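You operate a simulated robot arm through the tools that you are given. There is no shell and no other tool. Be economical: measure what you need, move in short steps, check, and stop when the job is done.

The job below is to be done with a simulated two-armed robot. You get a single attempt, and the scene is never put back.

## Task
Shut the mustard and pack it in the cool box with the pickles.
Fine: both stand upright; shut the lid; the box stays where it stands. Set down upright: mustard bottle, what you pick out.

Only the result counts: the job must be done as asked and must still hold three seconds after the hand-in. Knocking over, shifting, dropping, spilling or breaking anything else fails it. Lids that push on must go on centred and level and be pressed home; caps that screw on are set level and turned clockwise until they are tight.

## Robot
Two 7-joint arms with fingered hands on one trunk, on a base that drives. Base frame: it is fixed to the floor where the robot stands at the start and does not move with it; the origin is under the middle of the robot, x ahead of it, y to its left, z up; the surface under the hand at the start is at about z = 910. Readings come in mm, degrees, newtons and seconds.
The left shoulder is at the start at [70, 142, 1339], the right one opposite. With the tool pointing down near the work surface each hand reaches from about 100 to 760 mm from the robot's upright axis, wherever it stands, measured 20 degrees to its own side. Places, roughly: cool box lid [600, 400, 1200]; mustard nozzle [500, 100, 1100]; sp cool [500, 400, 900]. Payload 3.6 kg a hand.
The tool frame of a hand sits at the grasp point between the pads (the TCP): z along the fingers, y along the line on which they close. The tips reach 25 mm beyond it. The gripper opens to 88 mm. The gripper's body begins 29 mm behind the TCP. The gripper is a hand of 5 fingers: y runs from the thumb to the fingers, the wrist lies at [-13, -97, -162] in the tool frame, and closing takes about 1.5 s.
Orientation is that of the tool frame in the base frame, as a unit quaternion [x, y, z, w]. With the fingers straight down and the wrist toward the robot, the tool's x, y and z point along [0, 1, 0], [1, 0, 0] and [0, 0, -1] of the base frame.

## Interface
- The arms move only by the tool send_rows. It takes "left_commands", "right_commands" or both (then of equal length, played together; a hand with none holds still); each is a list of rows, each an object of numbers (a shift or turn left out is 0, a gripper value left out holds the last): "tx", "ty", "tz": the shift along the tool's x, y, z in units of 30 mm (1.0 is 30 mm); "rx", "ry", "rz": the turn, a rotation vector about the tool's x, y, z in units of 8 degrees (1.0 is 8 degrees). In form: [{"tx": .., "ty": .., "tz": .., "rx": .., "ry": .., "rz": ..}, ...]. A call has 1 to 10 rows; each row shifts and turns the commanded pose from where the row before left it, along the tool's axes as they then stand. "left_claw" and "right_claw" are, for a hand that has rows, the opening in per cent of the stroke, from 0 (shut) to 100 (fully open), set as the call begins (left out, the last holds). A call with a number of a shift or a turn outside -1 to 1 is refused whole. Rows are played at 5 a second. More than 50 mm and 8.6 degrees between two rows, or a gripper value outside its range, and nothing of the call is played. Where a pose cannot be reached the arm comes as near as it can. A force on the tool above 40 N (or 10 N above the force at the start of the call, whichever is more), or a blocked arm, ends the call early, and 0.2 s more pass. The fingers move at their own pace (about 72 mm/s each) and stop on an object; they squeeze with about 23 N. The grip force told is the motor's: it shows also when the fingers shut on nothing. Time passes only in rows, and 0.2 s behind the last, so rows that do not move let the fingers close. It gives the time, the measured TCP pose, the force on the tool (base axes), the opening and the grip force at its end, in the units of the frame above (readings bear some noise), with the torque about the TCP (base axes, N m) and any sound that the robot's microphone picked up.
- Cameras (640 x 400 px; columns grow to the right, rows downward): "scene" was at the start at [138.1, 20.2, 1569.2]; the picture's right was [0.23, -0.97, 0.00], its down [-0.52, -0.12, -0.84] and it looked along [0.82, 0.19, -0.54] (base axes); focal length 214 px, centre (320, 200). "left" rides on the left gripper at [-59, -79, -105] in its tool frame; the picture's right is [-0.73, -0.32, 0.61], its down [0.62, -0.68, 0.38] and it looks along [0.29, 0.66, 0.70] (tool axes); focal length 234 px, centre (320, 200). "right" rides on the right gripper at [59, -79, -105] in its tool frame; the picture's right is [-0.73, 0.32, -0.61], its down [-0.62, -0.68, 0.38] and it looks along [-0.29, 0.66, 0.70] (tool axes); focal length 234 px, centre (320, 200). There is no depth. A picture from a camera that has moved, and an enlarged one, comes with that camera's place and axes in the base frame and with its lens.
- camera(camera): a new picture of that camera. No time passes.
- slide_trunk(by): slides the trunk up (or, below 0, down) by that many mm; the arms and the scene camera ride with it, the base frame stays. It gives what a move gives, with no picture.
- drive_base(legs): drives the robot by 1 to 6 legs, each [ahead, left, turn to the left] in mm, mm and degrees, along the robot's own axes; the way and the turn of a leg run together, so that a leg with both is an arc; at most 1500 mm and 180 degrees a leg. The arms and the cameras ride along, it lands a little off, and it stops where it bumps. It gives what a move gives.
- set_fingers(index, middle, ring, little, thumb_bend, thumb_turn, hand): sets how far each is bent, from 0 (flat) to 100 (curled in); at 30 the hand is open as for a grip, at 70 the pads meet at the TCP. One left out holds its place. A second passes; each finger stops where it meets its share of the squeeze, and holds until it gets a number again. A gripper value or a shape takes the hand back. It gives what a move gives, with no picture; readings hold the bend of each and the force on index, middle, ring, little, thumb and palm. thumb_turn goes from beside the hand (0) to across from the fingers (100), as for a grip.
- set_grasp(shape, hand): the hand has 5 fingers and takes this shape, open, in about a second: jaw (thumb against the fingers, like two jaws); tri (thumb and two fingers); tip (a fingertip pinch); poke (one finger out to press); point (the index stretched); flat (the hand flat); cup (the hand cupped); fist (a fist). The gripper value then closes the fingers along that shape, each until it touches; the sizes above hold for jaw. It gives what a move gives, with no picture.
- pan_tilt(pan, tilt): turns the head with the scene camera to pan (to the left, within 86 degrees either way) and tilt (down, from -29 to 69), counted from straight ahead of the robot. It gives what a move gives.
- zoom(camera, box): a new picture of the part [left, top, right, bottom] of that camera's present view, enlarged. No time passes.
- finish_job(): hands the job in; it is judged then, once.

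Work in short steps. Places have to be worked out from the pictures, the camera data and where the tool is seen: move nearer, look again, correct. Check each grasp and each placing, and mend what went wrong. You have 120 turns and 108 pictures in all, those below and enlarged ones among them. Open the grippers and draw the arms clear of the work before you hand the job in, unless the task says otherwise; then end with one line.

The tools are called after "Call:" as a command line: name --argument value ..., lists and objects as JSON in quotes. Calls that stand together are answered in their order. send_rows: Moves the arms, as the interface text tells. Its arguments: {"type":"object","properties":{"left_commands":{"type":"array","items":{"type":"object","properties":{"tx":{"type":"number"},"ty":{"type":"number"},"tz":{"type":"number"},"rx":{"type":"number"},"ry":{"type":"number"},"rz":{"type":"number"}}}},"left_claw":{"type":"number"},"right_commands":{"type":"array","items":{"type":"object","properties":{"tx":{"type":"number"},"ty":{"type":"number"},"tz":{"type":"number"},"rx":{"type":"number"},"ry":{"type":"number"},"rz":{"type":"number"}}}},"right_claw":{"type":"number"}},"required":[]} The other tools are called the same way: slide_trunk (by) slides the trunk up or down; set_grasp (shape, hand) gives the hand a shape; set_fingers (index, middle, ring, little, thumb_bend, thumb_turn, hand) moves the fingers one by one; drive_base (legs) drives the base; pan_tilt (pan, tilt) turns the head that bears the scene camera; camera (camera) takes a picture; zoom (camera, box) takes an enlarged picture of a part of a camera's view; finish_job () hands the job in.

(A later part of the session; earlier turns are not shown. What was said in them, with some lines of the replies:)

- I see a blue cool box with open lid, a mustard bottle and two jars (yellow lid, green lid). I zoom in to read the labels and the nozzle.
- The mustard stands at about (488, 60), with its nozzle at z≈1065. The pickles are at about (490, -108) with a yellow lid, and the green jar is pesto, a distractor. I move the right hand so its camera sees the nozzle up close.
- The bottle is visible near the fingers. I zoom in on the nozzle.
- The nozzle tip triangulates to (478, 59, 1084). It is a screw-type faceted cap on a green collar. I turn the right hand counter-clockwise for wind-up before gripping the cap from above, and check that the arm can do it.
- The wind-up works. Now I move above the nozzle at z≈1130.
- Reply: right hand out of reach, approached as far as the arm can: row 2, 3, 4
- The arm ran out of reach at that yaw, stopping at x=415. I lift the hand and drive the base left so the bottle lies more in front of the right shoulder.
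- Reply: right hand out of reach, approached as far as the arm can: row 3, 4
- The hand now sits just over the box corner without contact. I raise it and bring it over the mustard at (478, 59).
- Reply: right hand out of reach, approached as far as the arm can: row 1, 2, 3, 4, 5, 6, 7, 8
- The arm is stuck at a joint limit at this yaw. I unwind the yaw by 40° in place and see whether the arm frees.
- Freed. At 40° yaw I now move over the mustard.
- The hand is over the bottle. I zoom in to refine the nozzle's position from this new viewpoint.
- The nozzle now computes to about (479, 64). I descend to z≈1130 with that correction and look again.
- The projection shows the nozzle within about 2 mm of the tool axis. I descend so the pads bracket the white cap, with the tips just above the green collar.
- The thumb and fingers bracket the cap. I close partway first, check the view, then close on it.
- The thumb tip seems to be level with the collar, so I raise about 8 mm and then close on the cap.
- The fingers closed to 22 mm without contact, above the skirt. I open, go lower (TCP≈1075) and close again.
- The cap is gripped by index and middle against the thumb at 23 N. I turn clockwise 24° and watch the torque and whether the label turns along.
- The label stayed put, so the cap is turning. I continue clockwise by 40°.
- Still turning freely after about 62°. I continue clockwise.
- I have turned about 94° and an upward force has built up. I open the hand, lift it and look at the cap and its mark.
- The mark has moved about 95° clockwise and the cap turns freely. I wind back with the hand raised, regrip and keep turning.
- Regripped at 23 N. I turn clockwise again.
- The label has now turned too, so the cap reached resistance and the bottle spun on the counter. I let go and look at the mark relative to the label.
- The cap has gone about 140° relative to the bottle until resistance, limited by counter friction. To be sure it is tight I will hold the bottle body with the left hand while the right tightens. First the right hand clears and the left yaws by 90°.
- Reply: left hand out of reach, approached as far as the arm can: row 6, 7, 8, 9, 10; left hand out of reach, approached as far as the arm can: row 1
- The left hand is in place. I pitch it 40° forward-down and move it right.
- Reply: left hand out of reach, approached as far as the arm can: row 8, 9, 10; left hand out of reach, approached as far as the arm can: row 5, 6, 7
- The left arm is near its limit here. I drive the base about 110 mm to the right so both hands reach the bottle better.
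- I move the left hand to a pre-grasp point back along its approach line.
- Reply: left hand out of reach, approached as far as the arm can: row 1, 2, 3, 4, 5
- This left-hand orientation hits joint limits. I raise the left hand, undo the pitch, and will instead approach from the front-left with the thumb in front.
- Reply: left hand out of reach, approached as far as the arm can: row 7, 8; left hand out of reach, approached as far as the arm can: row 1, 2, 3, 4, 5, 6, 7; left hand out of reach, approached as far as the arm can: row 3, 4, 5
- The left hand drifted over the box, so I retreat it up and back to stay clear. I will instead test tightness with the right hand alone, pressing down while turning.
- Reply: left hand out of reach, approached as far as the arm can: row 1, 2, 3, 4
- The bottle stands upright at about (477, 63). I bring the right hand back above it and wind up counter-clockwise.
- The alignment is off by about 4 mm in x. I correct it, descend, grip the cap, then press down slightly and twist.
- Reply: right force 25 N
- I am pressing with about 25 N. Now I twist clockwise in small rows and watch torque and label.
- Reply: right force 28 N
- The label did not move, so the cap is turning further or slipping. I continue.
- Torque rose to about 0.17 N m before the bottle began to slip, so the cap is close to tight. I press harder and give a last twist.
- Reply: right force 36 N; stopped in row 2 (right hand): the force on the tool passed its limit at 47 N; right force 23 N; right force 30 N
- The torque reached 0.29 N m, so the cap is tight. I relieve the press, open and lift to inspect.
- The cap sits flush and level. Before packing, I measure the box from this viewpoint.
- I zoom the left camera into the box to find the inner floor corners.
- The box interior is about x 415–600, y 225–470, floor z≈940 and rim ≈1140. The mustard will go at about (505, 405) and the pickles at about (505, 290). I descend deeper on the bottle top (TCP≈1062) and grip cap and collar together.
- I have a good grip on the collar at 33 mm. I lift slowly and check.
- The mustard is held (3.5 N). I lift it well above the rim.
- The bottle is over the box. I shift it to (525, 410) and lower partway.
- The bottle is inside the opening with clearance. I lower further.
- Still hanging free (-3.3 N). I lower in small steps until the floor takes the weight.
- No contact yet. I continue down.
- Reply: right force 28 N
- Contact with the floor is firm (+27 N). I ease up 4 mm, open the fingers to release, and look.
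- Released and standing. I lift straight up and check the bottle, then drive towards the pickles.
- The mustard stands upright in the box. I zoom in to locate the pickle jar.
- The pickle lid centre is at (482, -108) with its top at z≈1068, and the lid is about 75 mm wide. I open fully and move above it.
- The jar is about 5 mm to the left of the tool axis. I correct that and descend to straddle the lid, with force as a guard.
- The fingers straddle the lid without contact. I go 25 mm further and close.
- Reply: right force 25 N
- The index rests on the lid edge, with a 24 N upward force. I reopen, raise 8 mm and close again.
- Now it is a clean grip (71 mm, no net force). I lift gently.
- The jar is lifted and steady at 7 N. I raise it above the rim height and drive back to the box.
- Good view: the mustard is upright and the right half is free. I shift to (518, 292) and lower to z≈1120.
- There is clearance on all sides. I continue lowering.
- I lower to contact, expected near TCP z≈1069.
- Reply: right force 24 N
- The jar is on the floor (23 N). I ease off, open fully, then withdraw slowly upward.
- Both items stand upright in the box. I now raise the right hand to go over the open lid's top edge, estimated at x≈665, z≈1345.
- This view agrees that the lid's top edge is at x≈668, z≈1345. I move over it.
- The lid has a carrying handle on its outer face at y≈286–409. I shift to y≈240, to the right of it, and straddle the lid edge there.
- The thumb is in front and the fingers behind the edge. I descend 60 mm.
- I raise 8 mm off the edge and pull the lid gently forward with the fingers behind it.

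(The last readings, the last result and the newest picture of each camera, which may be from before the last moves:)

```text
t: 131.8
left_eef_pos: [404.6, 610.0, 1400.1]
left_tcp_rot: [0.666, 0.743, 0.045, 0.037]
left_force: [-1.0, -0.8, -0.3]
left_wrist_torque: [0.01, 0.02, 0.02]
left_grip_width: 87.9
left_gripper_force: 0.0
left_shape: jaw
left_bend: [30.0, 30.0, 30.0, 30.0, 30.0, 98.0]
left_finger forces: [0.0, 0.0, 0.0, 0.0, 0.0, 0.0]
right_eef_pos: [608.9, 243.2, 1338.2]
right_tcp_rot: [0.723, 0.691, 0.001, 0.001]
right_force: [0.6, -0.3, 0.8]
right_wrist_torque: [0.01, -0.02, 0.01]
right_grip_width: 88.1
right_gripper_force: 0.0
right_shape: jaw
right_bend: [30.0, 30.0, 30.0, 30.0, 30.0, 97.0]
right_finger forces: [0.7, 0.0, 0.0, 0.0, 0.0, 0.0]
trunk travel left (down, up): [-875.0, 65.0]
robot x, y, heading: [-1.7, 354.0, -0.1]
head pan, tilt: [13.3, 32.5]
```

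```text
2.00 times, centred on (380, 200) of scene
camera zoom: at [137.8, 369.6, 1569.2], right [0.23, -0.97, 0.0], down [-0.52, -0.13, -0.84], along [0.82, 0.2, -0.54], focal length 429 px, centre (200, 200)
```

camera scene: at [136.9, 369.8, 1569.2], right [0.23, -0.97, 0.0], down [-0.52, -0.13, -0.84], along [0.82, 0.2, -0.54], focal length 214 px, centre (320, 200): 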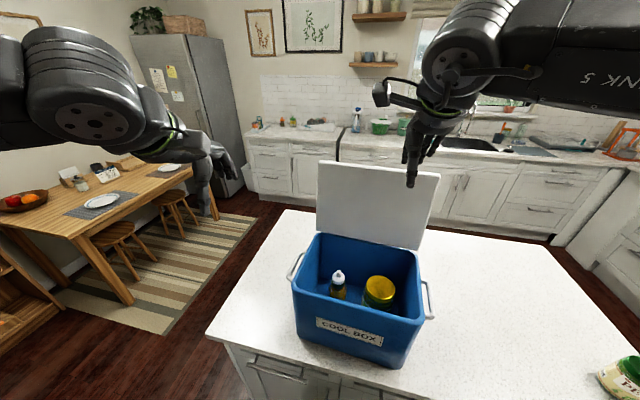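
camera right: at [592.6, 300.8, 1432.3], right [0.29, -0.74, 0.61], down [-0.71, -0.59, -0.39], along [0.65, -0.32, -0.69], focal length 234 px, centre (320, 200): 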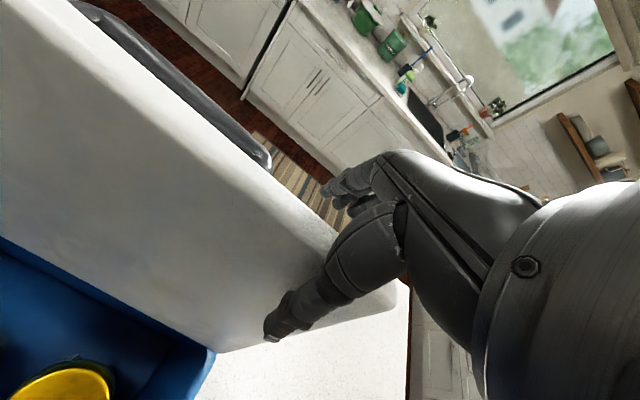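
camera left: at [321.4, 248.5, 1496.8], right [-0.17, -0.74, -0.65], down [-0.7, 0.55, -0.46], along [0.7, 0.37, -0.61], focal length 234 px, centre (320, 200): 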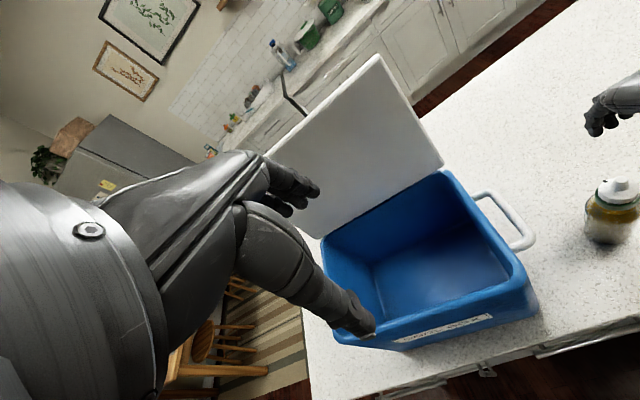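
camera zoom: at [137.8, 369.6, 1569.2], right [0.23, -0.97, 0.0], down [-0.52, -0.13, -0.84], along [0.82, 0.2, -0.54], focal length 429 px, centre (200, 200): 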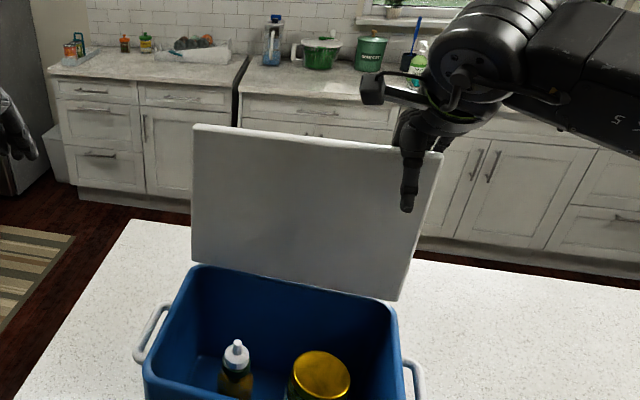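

The finger is just in contact. I continue pulling forward along the arc past vertical.

Call:
send_rows --right_commands '[{"ty": -0.5}, {"ty": -0.5}, {"ty": -0.5}, {"ty": -0.5}, {}]'

Call:
zoom --camera "scene" --box '[280, 100, 480, 300]'

```text
t: 132.9
left_eef_pos: [405.1, 609.5, 1401.3]
left_tcp_rot: [0.666, 0.743, 0.046, 0.036]
left_force: [-0.6, -0.4, -0.8]
left_wrist_torque: [0.01, -0.03, 0.01]
left_grip_width: 87.8
left_gripper_force: 0.0
left_shape: jaw
left_bend: [30.0, 30.0, 30.0, 30.0, 30.0, 98.0]
left_finger forces: [0.1, 0.0, 0.1, 0.0, 0.0, 0.0]
right_eef_pos: [548.6, 244.2, 1337.5]
right_tcp_rot: [0.722, 0.692, 0.001, 0.002]
right_force: [0.5, 0.3, 0.6]
right_wrist_torque: [0.01, 0.0, -0.01]
right_grip_width: 87.6
right_gripper_force: 0.1
right_shape: jaw
right_bend: [30.0, 30.0, 30.0, 30.0, 30.0, 97.0]
right_finger forces: [0.2, 0.0, 0.1, 0.1, 0.0, 0.0]
trunk travel left (down, up): [-875.0, 65.0]
robot x, y, heading: [0.8, 347.8, 0.3]
head pan, tilt: [13.3, 32.5]
```

```text
2.00 times, centred on (380, 200) of scene
camera zoom: at [138.0, 369.3, 1569.1], right [0.23, -0.97, 0.0], down [-0.52, -0.12, -0.84], along [0.82, 0.2, -0.54], focal length 429 px, centre (200, 200)
```

zoom: 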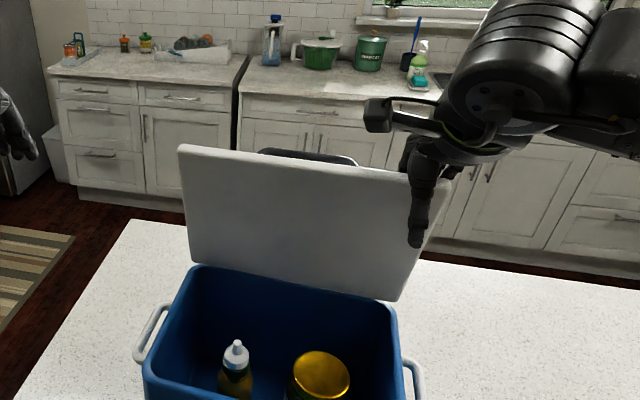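

The lid follows with hardly any force. I continue.

Call:
send_rows --right_commands '[{"ty": -0.5}, {"ty": -0.5, "tz": 0.1}, {"ty": -0.5, "tz": 0.2}, {"ty": -0.5, "tz": 0.2}, {}]'

Call:
zoom --camera "scene" --box '[280, 100, 480, 300]'

```text
t: 134.2
left_eef_pos: [404.0, 609.1, 1401.4]
left_tcp_rot: [0.666, 0.744, 0.046, 0.036]
left_force: [-0.3, 0.6, 0.0]
left_wrist_torque: [0.01, -0.02, -0.03]
left_grip_width: 87.8
left_gripper_force: 0.0
left_shape: jaw
left_bend: [30.0, 30.0, 30.0, 30.0, 30.0, 98.0]
left_finger forces: [0.0, 0.1, 0.0, 0.0, 0.1, 0.0]
right_eef_pos: [489.7, 245.1, 1324.1]
right_tcp_rot: [0.723, 0.691, 0.001, 0.001]
right_force: [-0.1, -0.2, 0.2]
right_wrist_torque: [0.0, -0.02, 0.0]
right_grip_width: 87.7
right_gripper_force: 0.0
right_shape: jaw
right_bend: [30.0, 30.0, 30.0, 30.0, 30.0, 97.0]
right_finger forces: [0.2, 0.1, 0.1, 0.1, 0.0, 0.1]
trunk travel left (down, up): [-875.0, 65.0]
robot x, y, heading: [-1.8, 348.4, 0.3]
head pan, tilt: [13.3, 32.5]
```

```text
2.00 times, centred on (380, 200) of scene
camera zoom: at [137.9, 369.3, 1569.1], right [0.23, -0.97, 0.0], down [-0.52, -0.12, -0.84], along [0.82, 0.2, -0.54], focal length 429 px, centre (200, 200)
```

zoom: 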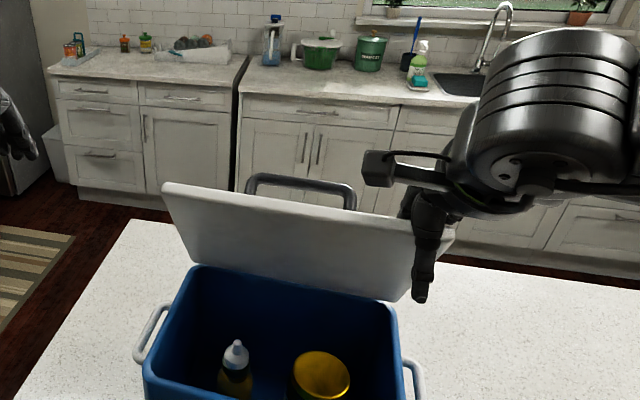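

The lid holds by hinge friction. I lift the hand out, close the fingers and go behind the lid to push it from its outer face.

Call:
send_rows --right_commands '[{"tz": -0.9}, {"tz": -0.9}, {"tz": -0.9}, {"ty": 0.9}, {"ty": 0.9}, {"ty": 0.9}, {"ty": 0.8}, {}, {}]'

Call:
send_rows --right_commands '[{}, {}, {}, {}, {}, {}, {}, {}]' --right_claw 0

Call:
camera --camera "right"

```text
t: 136.2
left_eef_pos: [405.1, 609.8, 1402.0]
left_tcp_rot: [0.667, 0.743, 0.045, 0.037]
left_force: [0.7, -0.1, -0.2]
left_wrist_torque: [0.01, 0.0, 0.04]
left_grip_width: 87.6
left_gripper_force: 0.1
left_shape: jaw
left_bend: [30.0, 30.0, 30.0, 30.0, 30.0, 98.0]
left_finger forces: [0.0, 0.0, 0.1, 0.1, 0.1, 0.1]
right_eef_pos: [592.0, 243.0, 1405.1]
right_tcp_rot: [0.723, 0.691, 0.002, 0.002]
right_force: [-0.3, -0.2, 0.2]
right_wrist_torque: [-0.02, 0.02, 0.0]
right_grip_width: 87.9
right_gripper_force: 0.0
right_shape: jaw
right_bend: [30.0, 30.0, 30.0, 30.0, 30.0, 97.0]
right_finger forces: [0.0, 0.1, 0.0, 0.1, 0.0, 0.1]
trunk travel left (down, up): [-875.0, 65.0]
robot x, y, heading: [1.8, 345.5, -0.1]
head pan, tilt: [13.3, 32.5]
```

```text
t: 137.9
left_eef_pos: [404.2, 609.0, 1401.8]
left_tcp_rot: [0.667, 0.743, 0.046, 0.036]
left_force: [0.4, -1.2, 0.4]
left_wrist_torque: [-0.02, 0.0, 0.02]
left_grip_width: 87.5
left_gripper_force: 0.1
left_shape: jaw
left_bend: [30.0, 30.0, 30.0, 30.0, 30.0, 98.0]
left_finger forces: [0.0, 0.0, 0.0, 0.0, 0.1, 0.0]
right_eef_pos: [591.0, 243.6, 1404.2]
right_tcp_rot: [0.722, 0.692, 0.001, 0.002]
right_force: [0.4, 0.4, -0.4]
right_wrist_torque: [0.0, 0.0, -0.01]
right_grip_width: 0.0
right_gripper_force: 22.6
right_shape: jaw
right_bend: [70.0, 70.0, 70.0, 70.0, 38.0, 100.0]
right_finger forces: [0.1, 0.1, 0.0, 0.0, 0.1, 0.1]
trunk travel left (down, up): [-875.0, 65.0]
robot x, y, heading: [-1.8, 346.9, 0.2]
head pan, tilt: [13.3, 32.5]
```

```text
14 pictures are left
camera right: at [515.6, 303.1, 1510.1], right [0.29, -0.74, 0.61], down [-0.71, -0.59, -0.39], along [0.65, -0.32, -0.69], focal length 234 px, centre (320, 200)
```

right: 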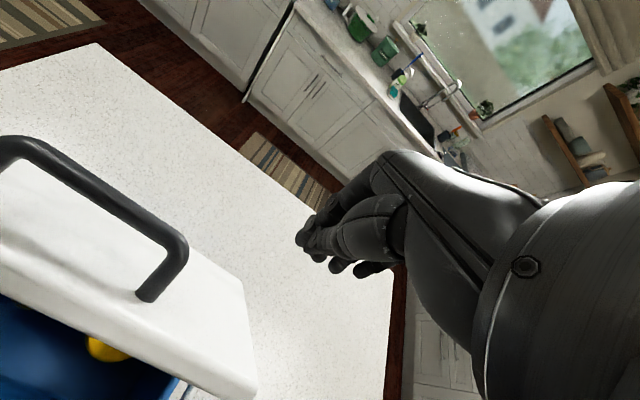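

I lower behind the lid and push forward along the arc.

Call:
send_rows --right_commands '[{"tz": 0.8}, {"tz": 0.8}, {"tz": 0.7}, {"ty": -0.5}, {"ty": -0.6}, {}]'

Call:
send_rows --right_commands '[{"ty": -0.5, "tz": 0.2}, {"ty": -0.5, "tz": 0.25}, {"ty": -0.5, "tz": 0.3}, {"ty": -0.4, "tz": 0.4}, {}]'

Call:
camera --camera "scene"

```text
t: 139.3
left_eef_pos: [405.2, 608.9, 1402.0]
left_tcp_rot: [0.666, 0.743, 0.046, 0.036]
left_force: [0.5, -0.7, 0.8]
left_wrist_torque: [-0.01, 0.0, 0.01]
left_grip_width: 88.0
left_gripper_force: 0.1
left_shape: jaw
left_bend: [30.0, 30.0, 30.0, 30.0, 30.0, 98.0]
left_finger forces: [0.0, 0.0, 0.0, 0.1, 0.1, 0.0]
right_eef_pos: [560.6, 245.0, 1335.2]
right_tcp_rot: [0.723, 0.691, 0.001, 0.001]
right_force: [0.2, 0.0, -0.3]
right_wrist_torque: [0.0, -0.02, -0.03]
right_grip_width: 0.0
right_gripper_force: 23.0
right_shape: jaw
right_bend: [70.0, 70.0, 70.0, 70.0, 38.0, 100.0]
right_finger forces: [0.0, 0.0, 0.0, 0.0, 0.0, 0.0]
trunk travel left (down, up): [-875.0, 65.0]
robot x, y, heading: [2.2, 350.5, 0.2]
head pan, tilt: [13.3, 32.5]
```

```text
t: 140.6
left_eef_pos: [404.8, 610.0, 1400.8]
left_tcp_rot: [0.668, 0.742, 0.045, 0.037]
left_force: [0.1, -0.7, 0.8]
left_wrist_torque: [0.01, 0.0, -0.01]
left_grip_width: 87.6
left_gripper_force: 0.0
left_shape: jaw
left_bend: [30.0, 30.0, 30.0, 30.0, 30.0, 98.0]
left_finger forces: [0.0, 0.0, 0.1, 0.0, 0.1, 0.0]
right_eef_pos: [504.2, 245.9, 1299.9]
right_tcp_rot: [0.723, 0.691, 0.001, 0.001]
right_force: [-1.3, -0.5, -0.2]
right_wrist_torque: [0.04, -0.01, 0.02]
right_grip_width: 0.1
right_gripper_force: 23.5
right_shape: jaw
right_bend: [70.0, 70.0, 70.0, 70.0, 38.0, 100.0]
right_finger forces: [0.0, 0.0, 0.0, 0.0, 0.0, 0.0]
trunk travel left (down, up): [-875.0, 65.0]
robot x, y, heading: [-1.4, 349.6, 0.1]
head pan, tilt: [13.3, 32.5]
```

```text
13 pictures are left
camera scene: at [137.8, 369.2, 1569.1], right [0.23, -0.97, 0.0], down [-0.52, -0.12, -0.84], along [0.82, 0.2, -0.54], focal length 214 px, centre (320, 200)
```

scene: 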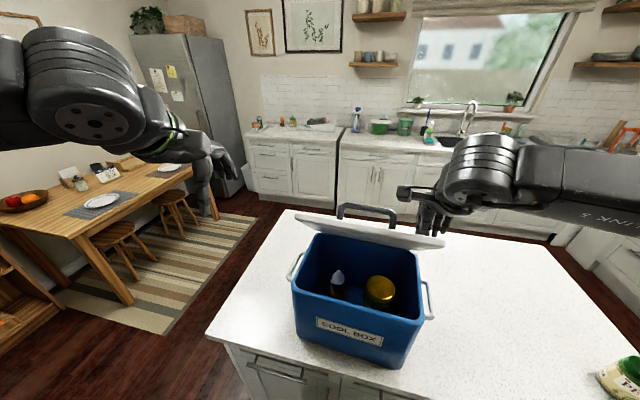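

The lid is at about 40°. I keep pushing along the arc.

Call:
send_rows --right_commands '[{"ty": -0.5, "tz": 0.55}, {"ty": -0.5, "tz": 0.6}, {"ty": -0.35, "tz": 0.6}, {"ty": -0.35, "tz": 0.6}, {}]'

Call:
camera --camera "scene"

```text
t: 141.8
left_eef_pos: [404.4, 609.2, 1402.2]
left_tcp_rot: [0.666, 0.743, 0.045, 0.036]
left_force: [-0.2, -0.2, -0.8]
left_wrist_torque: [0.02, 0.0, 0.02]
left_grip_width: 87.7
left_gripper_force: 0.1
left_shape: jaw
left_bend: [30.0, 30.0, 30.0, 30.0, 30.0, 98.0]
left_finger forces: [0.1, 0.0, 0.0, 0.0, 0.1, 0.0]
right_eef_pos: [453.3, 250.8, 1229.5]
right_tcp_rot: [0.723, 0.691, 0.002, 0.002]
right_force: [1.0, 0.6, 0.6]
right_wrist_torque: [0.0, 0.0, -0.03]
right_grip_width: 0.0
right_gripper_force: 23.4
right_shape: jaw
right_bend: [70.0, 70.0, 70.0, 70.0, 38.0, 100.0]
right_finger forces: [0.1, 0.0, 0.1, 0.0, 0.0, 0.0]
trunk travel left (down, up): [-875.0, 65.0]
robot x, y, heading: [-0.3, 346.9, 0.4]
head pan, tilt: [13.3, 32.5]
```

```text
12 pictures are left
camera scene: at [137.5, 369.1, 1569.2], right [0.23, -0.97, 0.0], down [-0.52, -0.12, -0.84], along [0.82, 0.2, -0.54], focal length 214 px, centre (320, 200)
```

scene: 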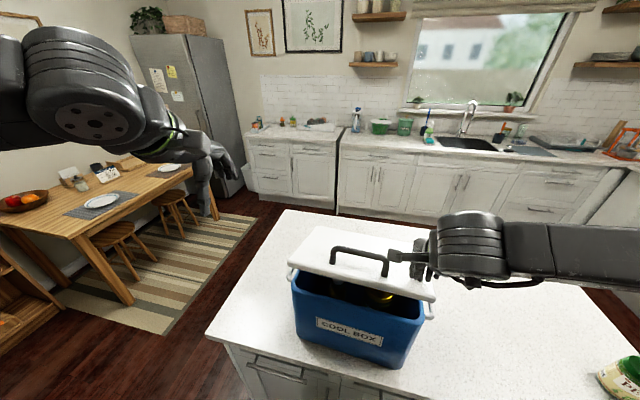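

Nearly shut. I press down further in small steps until it is home.

Call:
send_rows --right_commands '[{"ty": -0.15, "tz": 0.4}, {"ty": -0.1, "tz": 0.4}, {"tz": 0.3}, {"tz": 0.2}, {}]'

Call:
camera --camera "scene"

```text
t: 142.9
left_eef_pos: [404.1, 608.7, 1401.7]
left_tcp_rot: [0.667, 0.743, 0.046, 0.037]
left_force: [-0.2, 1.3, 0.3]
left_wrist_torque: [-0.01, 0.01, 0.0]
left_grip_width: 87.8
left_gripper_force: 0.0
left_shape: jaw
left_bend: [30.0, 30.0, 30.0, 30.0, 30.0, 98.0]
left_finger forces: [0.1, 0.0, 0.1, 0.0, 0.1, 0.0]
right_eef_pos: [445.0, 248.7, 1192.0]
right_tcp_rot: [0.723, 0.691, 0.002, 0.001]
right_force: [-1.0, 0.1, 0.4]
right_wrist_torque: [-0.01, 0.0, -0.01]
right_grip_width: 0.1
right_gripper_force: 22.8
right_shape: jaw
right_bend: [70.0, 70.0, 70.0, 70.0, 38.0, 100.0]
right_finger forces: [0.1, 0.1, 0.0, 0.1, 0.1, 0.0]
trunk travel left (down, up): [-875.0, 65.0]
robot x, y, heading: [-1.3, 347.5, -0.0]
head pan, tilt: [13.3, 32.5]
```

```text
11 pictures are left
camera scene: at [137.6, 369.1, 1569.2], right [0.23, -0.97, 0.0], down [-0.52, -0.12, -0.84], along [0.82, 0.2, -0.54], focal length 214 px, centre (320, 200)
```

scene: 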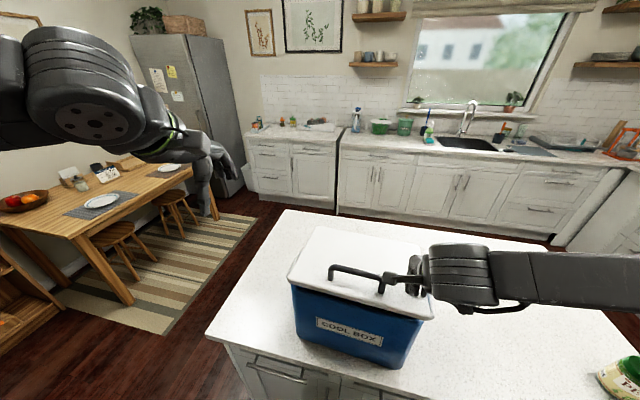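

Call:
send_rows --right_commands '[{"tz": 0.2}, {"tz": 0.2}, {}]'

Call:
send_rows --right_commands '[{"tz": 0.2}, {"tz": 0.15}, {}]'

Call:
zoom --camera "scene" --box '[270, 210, 450, 370]'

```text
t: 143.8
left_eef_pos: [404.8, 610.6, 1402.1]
left_tcp_rot: [0.666, 0.743, 0.046, 0.036]
left_force: [0.1, -1.0, 0.8]
left_wrist_torque: [0.03, 0.01, 0.0]
left_grip_width: 87.5
left_gripper_force: 0.2
left_shape: jaw
left_bend: [30.0, 30.0, 30.0, 30.0, 30.0, 98.0]
left_finger forces: [0.0, 0.0, 0.0, 0.0, 0.1, 0.0]
right_eef_pos: [445.4, 249.8, 1179.3]
right_tcp_rot: [0.722, 0.691, 0.001, 0.001]
right_force: [1.1, 0.1, 0.4]
right_wrist_torque: [0.01, 0.02, 0.0]
right_grip_width: 0.0
right_gripper_force: 22.9
right_shape: jaw
right_bend: [70.0, 70.0, 70.0, 70.0, 38.0, 100.0]
right_finger forces: [0.0, 0.0, 0.0, 0.0, 0.0, 0.1]
trunk travel left (down, up): [-875.0, 65.0]
robot x, y, heading: [-2.1, 348.7, 0.0]
head pan, tilt: [13.3, 32.5]
```

```text
t: 144.3
left_eef_pos: [401.2, 607.9, 1401.6]
left_tcp_rot: [0.667, 0.743, 0.047, 0.037]
left_force: [0.3, 0.0, 0.0]
left_wrist_torque: [0.01, -0.01, -0.02]
left_grip_width: 87.7
left_gripper_force: 0.1
left_shape: jaw
left_bend: [30.0, 30.0, 30.0, 30.0, 30.0, 98.0]
left_finger forces: [0.0, 0.0, 0.1, 0.0, 0.0, 0.1]
right_eef_pos: [447.0, 248.4, 1175.0]
right_tcp_rot: [0.724, 0.69, 0.012, 0.005]
right_force: [-0.9, -2.6, 18.6]
right_wrist_torque: [-0.08, 0.05, -0.01]
right_grip_width: 0.2
right_gripper_force: 23.1
right_shape: jaw
right_bend: [70.0, 70.0, 70.0, 70.0, 38.0, 100.0]
right_finger forces: [0.0, 22.6, 0.0, 0.0, 0.0, 0.2]
trunk travel left (down, up): [-875.0, 65.0]
robot x, y, heading: [-2.0, 349.2, 0.1]
head pan, tilt: [13.3, 32.5]
stopped in row 2 (right hand): the force on the tool passed its limit at 45 N (the readings are from after the stop); the commanded pose is now the measured one
```

```text
2.50 times, centred on (360, 290) of scene
camera zoom: at [134.8, 368.6, 1569.5], right [0.23, -0.97, 0.0], down [-0.52, -0.12, -0.84], along [0.82, 0.2, -0.54], focal length 536 px, centre (220, -25)
```

zoom: 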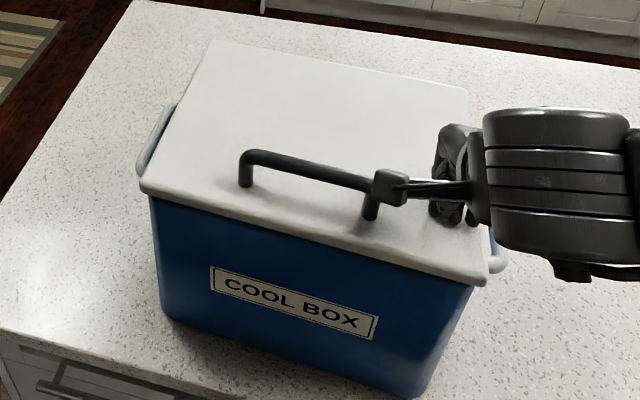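

The lid is shut and was pressed to 45 N. I withdraw the hand upward and back, open it, and check the final state.

Call:
send_rows --right_commands '[{"tz": -0.4}, {"tz": -0.9}, {"tz": -0.9}, {"tz": -0.9}, {"tz": -0.9}, {"tz": -0.9}, {"tx": -0.9}, {"tx": -0.9}, {"tx": -0.9}, {"tx": -0.9}]'

Call:
send_rows --right_commands '[{"ty": -0.8}, {"ty": -0.8}, {}, {}, {}, {}]' --right_claw 100

Call:
camera --camera "scene"

Call:
zoom --camera "scene" --box '[270, 210, 450, 370]'

```text
t: 146.5
left_eef_pos: [403.5, 608.6, 1401.2]
left_tcp_rot: [0.666, 0.743, 0.046, 0.037]
left_force: [-0.4, -0.7, -1.0]
left_wrist_torque: [0.02, 0.02, -0.01]
left_grip_width: 87.6
left_gripper_force: 0.1
left_shape: jaw
left_bend: [30.0, 30.0, 30.0, 30.0, 30.0, 98.0]
left_finger forces: [0.1, 0.0, 0.1, 0.1, 0.1, 0.0]
right_eef_pos: [441.6, 138.5, 1319.2]
right_tcp_rot: [0.723, 0.691, 0.007, 0.005]
right_force: [0.0, 0.5, 0.8]
right_wrist_torque: [0.01, -0.05, 0.02]
right_grip_width: 0.1
right_gripper_force: 23.1
right_shape: jaw
right_bend: [70.0, 70.0, 70.0, 70.0, 39.0, 100.0]
right_finger forces: [0.0, 0.1, 0.1, 0.1, 0.1, 0.0]
trunk travel left (down, up): [-875.0, 65.0]
robot x, y, heading: [-1.4, 350.0, 0.1]
head pan, tilt: [13.3, 32.5]
```

```text
t: 147.9
left_eef_pos: [405.5, 609.5, 1401.7]
left_tcp_rot: [0.667, 0.743, 0.046, 0.037]
left_force: [0.3, 0.6, -0.1]
left_wrist_torque: [0.02, 0.0, -0.02]
left_grip_width: 87.6
left_gripper_force: 0.2
left_shape: jaw
left_bend: [30.0, 30.0, 30.0, 30.0, 30.0, 98.0]
left_finger forces: [0.0, 0.0, 0.0, 0.0, 0.1, 0.0]
right_eef_pos: [393.3, 144.0, 1319.0]
right_tcp_rot: [0.723, 0.691, 0.007, 0.004]
right_force: [-0.1, 0.0, -0.4]
right_wrist_torque: [0.02, 0.02, 0.0]
right_grip_width: 87.7
right_gripper_force: 0.0
right_shape: jaw
right_bend: [30.0, 30.0, 30.0, 30.0, 30.0, 98.0]
right_finger forces: [0.0, 0.1, 0.0, 0.1, 0.0, 0.0]
trunk travel left (down, up): [-875.0, 65.0]
robot x, y, heading: [-2.0, 346.9, 0.1]
head pan, tilt: [13.3, 32.5]
```

```text
9 pictures are left
camera scene: at [138.0, 368.9, 1569.2], right [0.23, -0.97, 0.0], down [-0.52, -0.12, -0.84], along [0.82, 0.2, -0.54], focal length 214 px, centre (320, 200)
```

scene: 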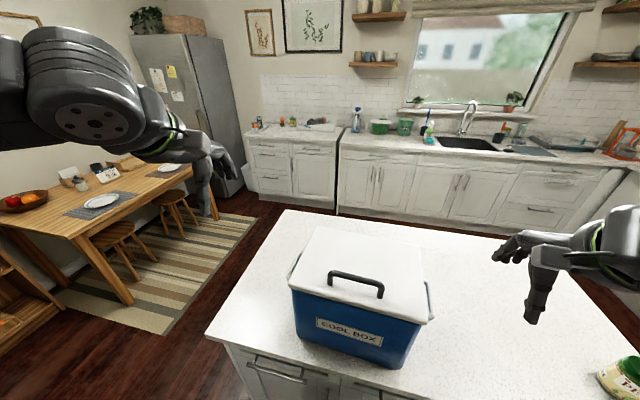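

```text
2.50 times, centred on (360, 290) of scene
camera zoom: at [138.0, 368.9, 1569.2], right [0.23, -0.97, 0.0], down [-0.52, -0.12, -0.84], along [0.82, 0.2, -0.54], focal length 536 px, centre (220, -25)
```

zoom: 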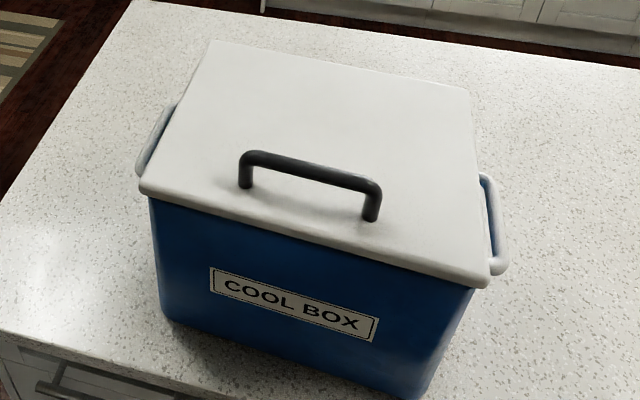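

The lid lies flat and shut, the box is where it was, and both hands are open and clear. I hand the job in.

Call:
finish_job

```text
The job is handed in.
```

The mustard cap is screwed tight (0.29 N m on the last turn), both mustard and pickles were standing upright in the cool box when I last saw inside it, and the lid is pressed shut with the box where it stood.
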